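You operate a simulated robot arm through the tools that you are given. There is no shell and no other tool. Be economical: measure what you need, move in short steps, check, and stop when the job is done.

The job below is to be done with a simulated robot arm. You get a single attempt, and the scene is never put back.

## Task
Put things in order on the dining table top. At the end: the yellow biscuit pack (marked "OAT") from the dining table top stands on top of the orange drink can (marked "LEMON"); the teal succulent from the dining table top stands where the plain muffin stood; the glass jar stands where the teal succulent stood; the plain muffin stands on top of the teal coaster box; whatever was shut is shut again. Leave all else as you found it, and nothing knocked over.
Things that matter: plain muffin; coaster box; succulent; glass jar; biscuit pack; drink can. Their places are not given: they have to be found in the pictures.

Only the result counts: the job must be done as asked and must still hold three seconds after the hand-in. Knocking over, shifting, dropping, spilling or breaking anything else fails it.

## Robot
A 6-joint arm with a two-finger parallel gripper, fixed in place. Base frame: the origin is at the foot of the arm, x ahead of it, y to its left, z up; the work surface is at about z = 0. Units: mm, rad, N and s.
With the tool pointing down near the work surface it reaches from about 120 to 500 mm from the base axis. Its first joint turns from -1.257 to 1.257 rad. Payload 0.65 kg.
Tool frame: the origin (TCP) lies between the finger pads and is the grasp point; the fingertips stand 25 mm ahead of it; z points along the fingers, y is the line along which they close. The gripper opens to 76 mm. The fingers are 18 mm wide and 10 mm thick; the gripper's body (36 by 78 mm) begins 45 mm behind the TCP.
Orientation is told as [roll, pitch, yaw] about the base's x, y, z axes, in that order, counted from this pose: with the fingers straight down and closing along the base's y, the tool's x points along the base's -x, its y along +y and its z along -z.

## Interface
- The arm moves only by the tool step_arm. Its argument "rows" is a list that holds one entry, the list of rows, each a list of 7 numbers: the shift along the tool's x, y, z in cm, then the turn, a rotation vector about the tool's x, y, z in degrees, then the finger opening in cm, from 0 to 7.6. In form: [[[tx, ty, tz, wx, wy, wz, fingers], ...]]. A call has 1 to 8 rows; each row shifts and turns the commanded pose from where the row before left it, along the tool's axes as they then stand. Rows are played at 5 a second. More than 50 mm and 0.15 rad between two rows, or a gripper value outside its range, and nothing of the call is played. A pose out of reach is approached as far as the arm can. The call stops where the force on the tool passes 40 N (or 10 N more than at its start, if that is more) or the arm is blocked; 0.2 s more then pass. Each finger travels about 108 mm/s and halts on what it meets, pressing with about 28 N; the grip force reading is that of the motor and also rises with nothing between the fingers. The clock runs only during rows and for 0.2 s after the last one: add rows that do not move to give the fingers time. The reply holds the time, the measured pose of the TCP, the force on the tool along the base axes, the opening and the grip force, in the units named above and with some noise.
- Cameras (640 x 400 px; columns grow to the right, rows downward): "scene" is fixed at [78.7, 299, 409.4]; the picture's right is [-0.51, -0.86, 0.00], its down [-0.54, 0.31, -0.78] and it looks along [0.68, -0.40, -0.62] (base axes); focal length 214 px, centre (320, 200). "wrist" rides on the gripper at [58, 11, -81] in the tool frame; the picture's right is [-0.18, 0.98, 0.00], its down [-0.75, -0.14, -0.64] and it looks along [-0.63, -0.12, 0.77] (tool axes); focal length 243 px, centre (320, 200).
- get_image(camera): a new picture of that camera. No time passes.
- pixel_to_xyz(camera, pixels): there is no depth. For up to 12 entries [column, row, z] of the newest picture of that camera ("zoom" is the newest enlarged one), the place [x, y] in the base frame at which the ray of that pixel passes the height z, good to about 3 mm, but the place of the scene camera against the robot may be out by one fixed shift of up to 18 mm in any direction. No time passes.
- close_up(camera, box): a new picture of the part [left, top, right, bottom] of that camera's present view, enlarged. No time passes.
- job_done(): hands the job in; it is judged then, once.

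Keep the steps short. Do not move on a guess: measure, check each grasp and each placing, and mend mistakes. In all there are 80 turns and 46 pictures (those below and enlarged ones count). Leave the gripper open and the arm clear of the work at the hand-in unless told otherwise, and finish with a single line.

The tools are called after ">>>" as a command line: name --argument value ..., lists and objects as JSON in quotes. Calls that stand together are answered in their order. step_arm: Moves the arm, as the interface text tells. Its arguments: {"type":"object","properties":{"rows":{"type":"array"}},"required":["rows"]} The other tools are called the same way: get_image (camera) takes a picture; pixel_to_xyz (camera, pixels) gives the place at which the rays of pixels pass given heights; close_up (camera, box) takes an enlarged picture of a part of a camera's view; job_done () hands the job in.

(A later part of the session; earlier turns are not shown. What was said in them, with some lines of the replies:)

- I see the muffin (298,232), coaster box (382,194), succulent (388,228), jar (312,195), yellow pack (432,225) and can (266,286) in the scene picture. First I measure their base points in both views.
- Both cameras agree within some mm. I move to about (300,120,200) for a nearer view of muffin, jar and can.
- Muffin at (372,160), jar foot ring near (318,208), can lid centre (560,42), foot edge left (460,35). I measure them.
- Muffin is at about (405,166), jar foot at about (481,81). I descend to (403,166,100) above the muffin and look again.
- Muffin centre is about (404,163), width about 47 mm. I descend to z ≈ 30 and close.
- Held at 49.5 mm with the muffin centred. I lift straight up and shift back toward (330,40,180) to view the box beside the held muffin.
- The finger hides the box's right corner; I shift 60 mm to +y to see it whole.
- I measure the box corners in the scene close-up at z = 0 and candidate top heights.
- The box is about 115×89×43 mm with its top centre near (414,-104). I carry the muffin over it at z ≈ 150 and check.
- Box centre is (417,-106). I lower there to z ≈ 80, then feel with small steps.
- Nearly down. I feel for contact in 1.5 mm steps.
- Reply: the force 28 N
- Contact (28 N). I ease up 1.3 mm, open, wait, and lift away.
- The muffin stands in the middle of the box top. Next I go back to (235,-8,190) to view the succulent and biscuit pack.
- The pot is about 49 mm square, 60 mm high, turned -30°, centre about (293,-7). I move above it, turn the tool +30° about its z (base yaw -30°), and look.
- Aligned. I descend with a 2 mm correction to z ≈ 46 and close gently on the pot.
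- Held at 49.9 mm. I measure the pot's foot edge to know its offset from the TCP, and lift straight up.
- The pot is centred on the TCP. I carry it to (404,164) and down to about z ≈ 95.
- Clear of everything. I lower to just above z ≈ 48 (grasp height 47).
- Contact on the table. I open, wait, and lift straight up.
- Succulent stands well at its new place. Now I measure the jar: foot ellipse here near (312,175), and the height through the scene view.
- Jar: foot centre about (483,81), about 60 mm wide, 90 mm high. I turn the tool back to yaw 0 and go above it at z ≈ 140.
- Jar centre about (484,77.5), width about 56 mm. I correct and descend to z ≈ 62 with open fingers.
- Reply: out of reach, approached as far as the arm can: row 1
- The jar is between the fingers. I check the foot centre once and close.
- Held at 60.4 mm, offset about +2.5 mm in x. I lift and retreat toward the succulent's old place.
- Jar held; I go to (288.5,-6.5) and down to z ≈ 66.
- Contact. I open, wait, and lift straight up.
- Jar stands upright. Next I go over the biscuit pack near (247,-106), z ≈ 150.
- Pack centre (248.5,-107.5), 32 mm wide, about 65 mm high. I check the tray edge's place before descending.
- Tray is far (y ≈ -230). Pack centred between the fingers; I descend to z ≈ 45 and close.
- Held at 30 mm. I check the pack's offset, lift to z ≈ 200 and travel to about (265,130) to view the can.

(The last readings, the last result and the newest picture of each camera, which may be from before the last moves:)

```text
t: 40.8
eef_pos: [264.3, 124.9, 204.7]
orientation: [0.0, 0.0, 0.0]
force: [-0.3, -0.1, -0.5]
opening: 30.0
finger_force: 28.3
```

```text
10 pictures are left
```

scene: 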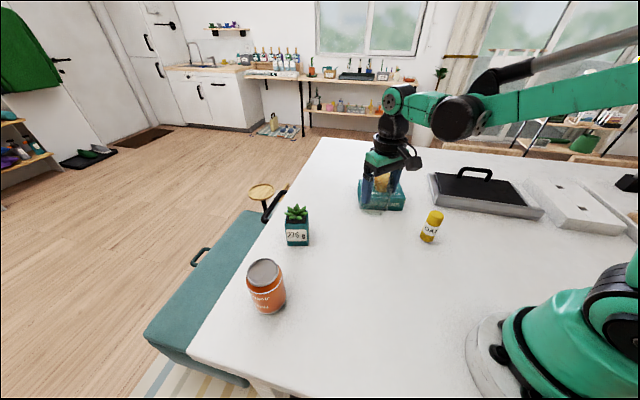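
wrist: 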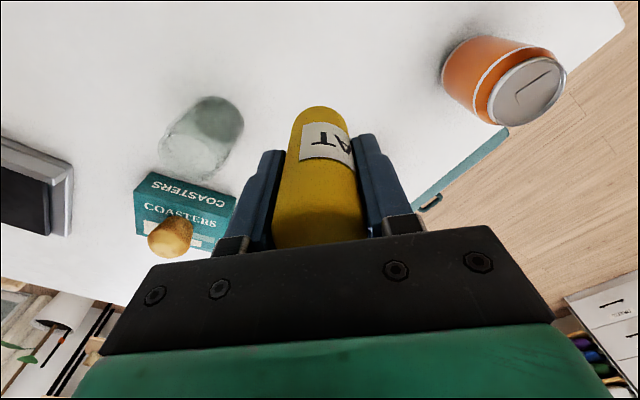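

I measure the can: lid centre (527,91), foot edge near (443,75).

>>> close_up --camera "wrist" --box '[430, 20, 590, 140]'

>>> pixel_to_xyz --camera "wrist" --pixels '[[527, 91, 90], [527, 91, 100], [527, 91, 110], [527, 91, 120], [487, 108, 100], [566, 75, 100], [442, 72, 0], [468, 38, 0]]'

```text
3.33 times, centred on (510, 80) of wrist
```

zoom: 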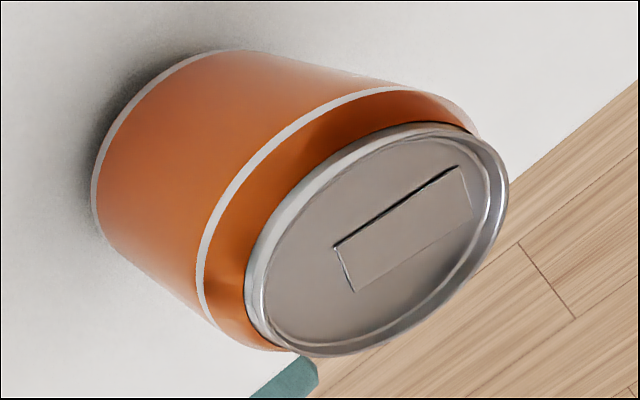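

```text
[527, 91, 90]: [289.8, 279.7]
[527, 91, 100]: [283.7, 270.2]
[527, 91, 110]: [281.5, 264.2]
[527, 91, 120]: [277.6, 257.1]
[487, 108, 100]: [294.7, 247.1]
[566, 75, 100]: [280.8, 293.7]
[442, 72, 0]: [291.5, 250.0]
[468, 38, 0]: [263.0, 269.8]
```

>>> pixel_to_xyz --camera "zoom" --pixels '[[93, 190, 0], [108, 125, 0], [140, 87, 0], [180, 63, 0], [225, 51, 0], [100, 228, 0], [377, 241, 90], [377, 241, 95], [245, 290, 90], [508, 185, 90], [430, 123, 90], [320, 357, 90]]'

>>> close_up --camera "scene" --box '[220, 240, 320, 330]'

```text
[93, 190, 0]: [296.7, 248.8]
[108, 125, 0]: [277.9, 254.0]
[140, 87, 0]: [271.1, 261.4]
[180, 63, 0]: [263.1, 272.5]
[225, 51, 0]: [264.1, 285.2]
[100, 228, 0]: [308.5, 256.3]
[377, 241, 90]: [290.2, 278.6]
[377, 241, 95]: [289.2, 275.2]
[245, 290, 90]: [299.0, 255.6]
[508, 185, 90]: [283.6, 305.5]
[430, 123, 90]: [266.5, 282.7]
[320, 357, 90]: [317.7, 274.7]
```

```text
4.44 times, centred on (270, 285) of scene
```

zoom: 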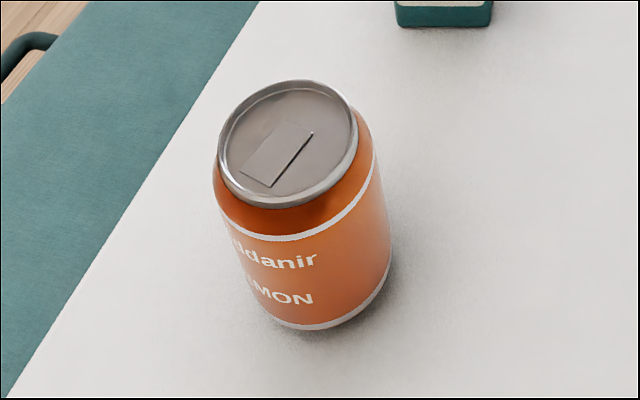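

Can fit: centre about (291.5,278.5), height about 90 mm, lid 52 mm wide. I carry the pack above it and lower to z ≈ 165, then check in both views.

>>> step_arm --rows '[[[-0.69, 3.84, 0, 0, 0, 0, 2.2], [-0.69, 3.84, 0, 0, 0, 0, 2.2], [-0.69, 3.84, 0, 0, 0, 0, 2.2], [-0.69, 3.84, 0, 0, 0, 0, 2.2], [0, 0, 2, 0, 0, 0, 2.2], [0, 0, 2, 0, 0, 0, 2.2], [0, 0, 0, 0, 0, 0, 2.2]]]'

>>> get_image --camera "wrist"

>>> close_up --camera "scene" --box '[200, 160, 360, 330]'

```text
t: 42.4
eef_pos: [292.2, 277.6, 165.3]
orientation: [0.0, 0.001, 0.001]
force: [0.6, 0.3, -1.8]
opening: 29.7
finger_force: 27.4
```

```text
7 pictures are left
```

wrist: 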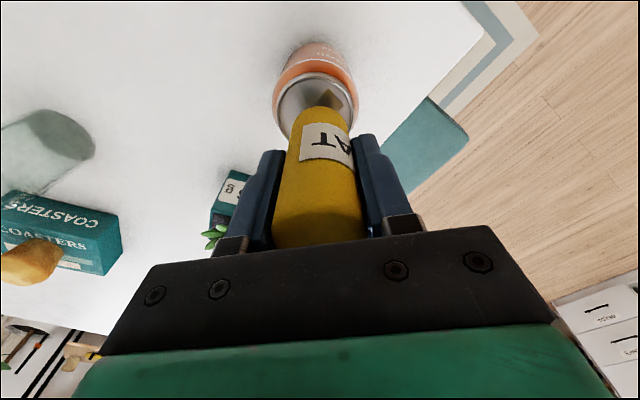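

```text
2.35 times, centred on (280, 245) of scene
```

zoom: 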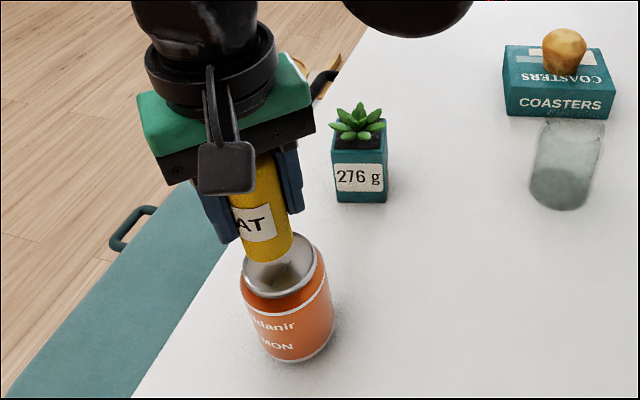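

>>> pixel_to_xyz --camera "wrist" --pixels '[[277, 106, 90], [357, 103, 90], [317, 74, 90], [289, 139, 90], [315, 43, 0]]'

```text
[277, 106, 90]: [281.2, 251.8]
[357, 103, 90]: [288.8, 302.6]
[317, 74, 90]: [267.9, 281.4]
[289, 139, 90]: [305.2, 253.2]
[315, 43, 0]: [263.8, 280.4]
```

Lid centre about (293.5,278). I shift +2 mm in x and lower to z ≈ 141.

>>> step_arm --rows '[[[-0.2, 0, 1.2, 0, 0, 0, 2.2], [0, 0, 1.0, 0, 0, 0, 2.2], [0, 0, 0.2, 0, 0, 0, 2.2], [0, 0, 0, 0, 0, 0, 2.2]]]'

>>> close_up --camera "scene" --box '[220, 210, 320, 320]'

```text
t: 43.4
eef_pos: [295.0, 278.8, 142.5]
orientation: [0.0, -0.001, 0.002]
force: [0.3, 0.1, 29.0]
opening: 29.9
finger_force: 27.6
```

```text
3.64 times, centred on (270, 265) of scene
```

zoom: 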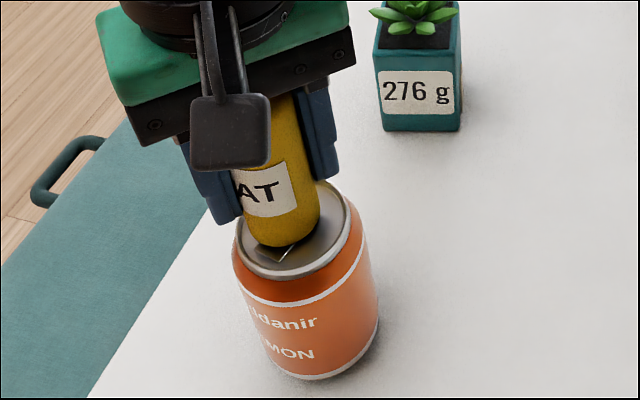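

Contact at 142.5 with the pack a few mm too far in +x. I lift 5 mm, shift 4 mm toward the base and lower again.

>>> step_arm --rows '[[[0, 0, -0.5, 0, 0, 0, 2.2], [0.4, 0, 0, 0, 0, 0, 2.2], [0, 0, 0.25, 0, 0, 0, 2.2], [0, 0, 0.1, 0, 0, 0, 2.2], [0, 0, 0, 0, 0, 0, 2.2]]]'

>>> close_up --camera "scene" --box '[220, 210, 320, 320]'

```text
t: 44.6
eef_pos: [289.4, 277.9, 144.7]
orientation: [0.0, 0.0, 0.0]
force: [0.7, 0.2, 0.3]
opening: 30.0
finger_force: 27.5
```

```text
3.64 times, centred on (270, 265) of scene
```

zoom: 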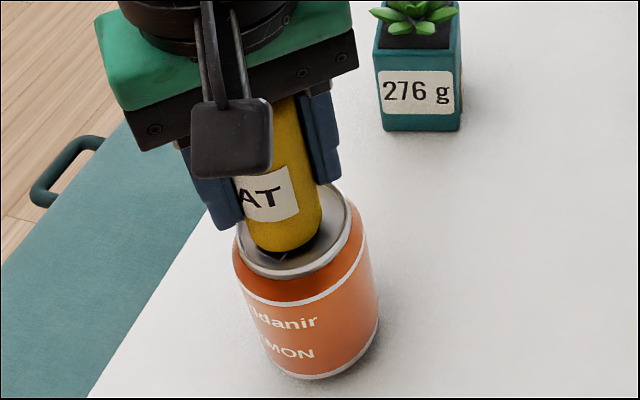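

Better. I shift 2 mm in -y and feel for contact in 1 mm steps.

>>> step_arm --rows '[[[0, -0.2, 0.1, 0, 0, 0, 2.2], [0, 0, 0, 0, 0, 0, 2.2]]]'

>>> step_arm --rows '[[[0, 0, 0.1, 0, 0, 0, 2.2], [0, 0, 0, 0, 0, 0, 2.2]]]'

```text
t: 45.2
eef_pos: [290.7, 277.0, 143.5]
orientation: [0.0, 0.0, -0.002]
force: [-0.5, 0.4, 0.0]
opening: 30.0
finger_force: 28.1
```

```text
t: 45.8
eef_pos: [291.5, 276.5, 143.1]
orientation: [0.0, 0.0, 0.0]
force: [-0.7, 0.8, 19.2]
opening: 29.9
finger_force: 27.7
```

Contact (19 N). I ease off, open, wait, and check before lifting.

>>> step_arm --rows '[[[0, 0, -0.07, 0, 0, 0, 2.2], [0, 0, 0, 0, 0, 0, 3.6], [0, 0, 0, 0, 0, 0, 5.6], [0, 0, 0, 0, 0, 0, 5.6]]]'

>>> close_up --camera "scene" --box '[220, 210, 320, 320]'

```text
t: 46.8
eef_pos: [289.5, 276.2, 142.3]
orientation: [0.0, 0.0, -0.001]
force: [-0.1, 0.1, 0.2]
opening: 56.5
finger_force: 0.0
```

```text
3.64 times, centred on (270, 265) of scene
```

zoom: 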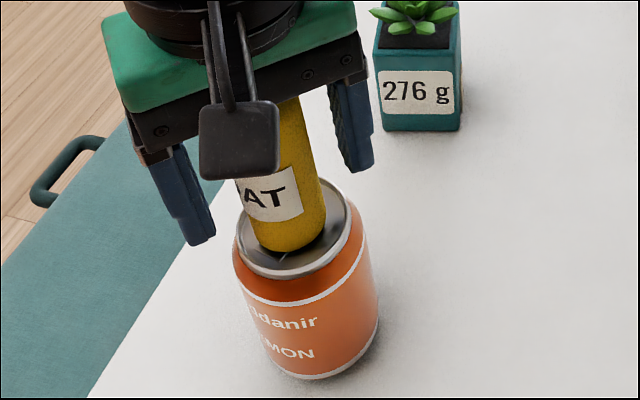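

The pack stands upright on the lid. I lift straight up, then withdraw to a clear pose over free space.

>>> step_arm --rows '[[[0, 0, -2, 0, 0, 0, 5.6], [0, 0, -3, 0, 0, 0, 5.6], [0, 0, -4, 0, 0, 0, 5.6], [0, 0, -4, 0, 0, 0, 5.6], [0, -4.5, 0, 0, 0, 0, 7.6], [0, -4.5, 0, 0, 0, 0, 7.6], [0, -4.5, 0, 0, 0, 0, 7.6], [0, -4.5, 0, 0, 0, 0, 7.6]]]'

>>> step_arm --rows '[[[0, -4.5, 0, 0, 0, 0, 7.6], [0, -4.5, 0, 0, 0, 0, 7.6], [0, -4.5, 0, 0, 0, 0, 7.6], [0, 0, 0, 0, 0, 0, 7.6]]]'

>>> get_image --camera "scene"

>>> get_image --camera "wrist"

```text
t: 48.6
eef_pos: [289.8, 94.8, 271.1]
orientation: [0.0, 0.0, 0.0]
force: [0.3, 0.5, 1.0]
opening: 76.1
finger_force: 0.0
```

```text
t: 49.6
eef_pos: [287.6, -39.5, 275.2]
orientation: [0.001, -0.001, 0.0]
force: [0.1, -1.0, 0.9]
opening: 76.2
finger_force: 0.1
```

```text
2 pictures are left
```

scene: 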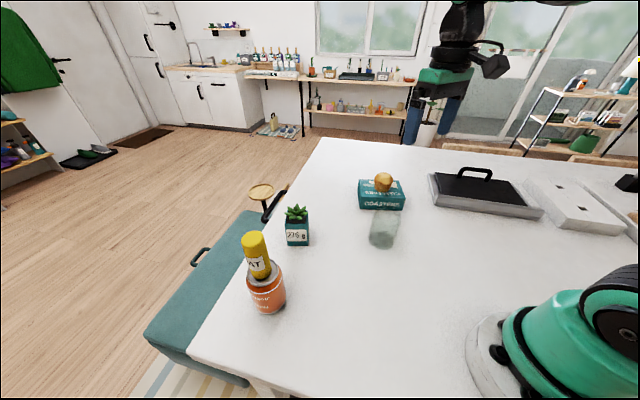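

```text
1 pictures are left
```

wrist: 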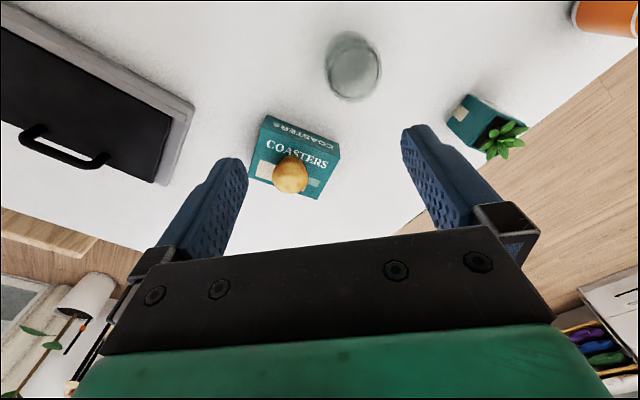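

All stand as wanted. I check the jar's foot against (291,-6.5).

>>> pixel_to_xyz --camera "wrist" --pixels '[[351, 57, 3], [352, 68, 88], [350, 32, 0]]'

>>> close_up --camera "scene" --box '[230, 170, 440, 320]'

```text
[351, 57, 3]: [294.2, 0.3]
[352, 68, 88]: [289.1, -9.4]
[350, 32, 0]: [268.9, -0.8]
```

```text
2.67 times, centred on (335, 245) of scene
```

zoom: 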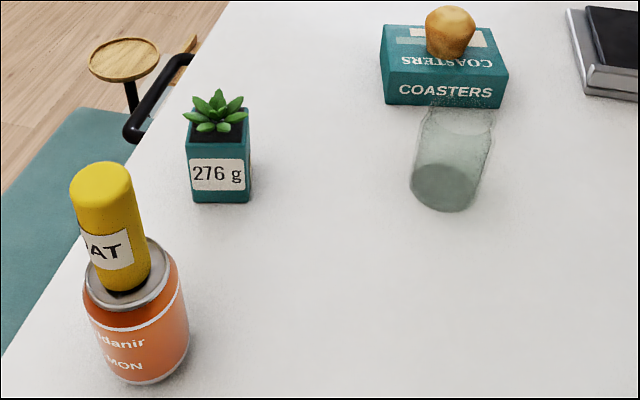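

Jar foot is within a few mm, everything upright, gripper open and clear. I hand in.

>>> job_done

```text
The job is handed in.
```

The job is handed in: in the last pictures the oat biscuit pack stood on the lemon can, the succulent stood where the muffin was, the jar stood within a few mm of where the succulent was, the muffin stood on the coaster box, nothing was knocked over, and nothing had to be opened.
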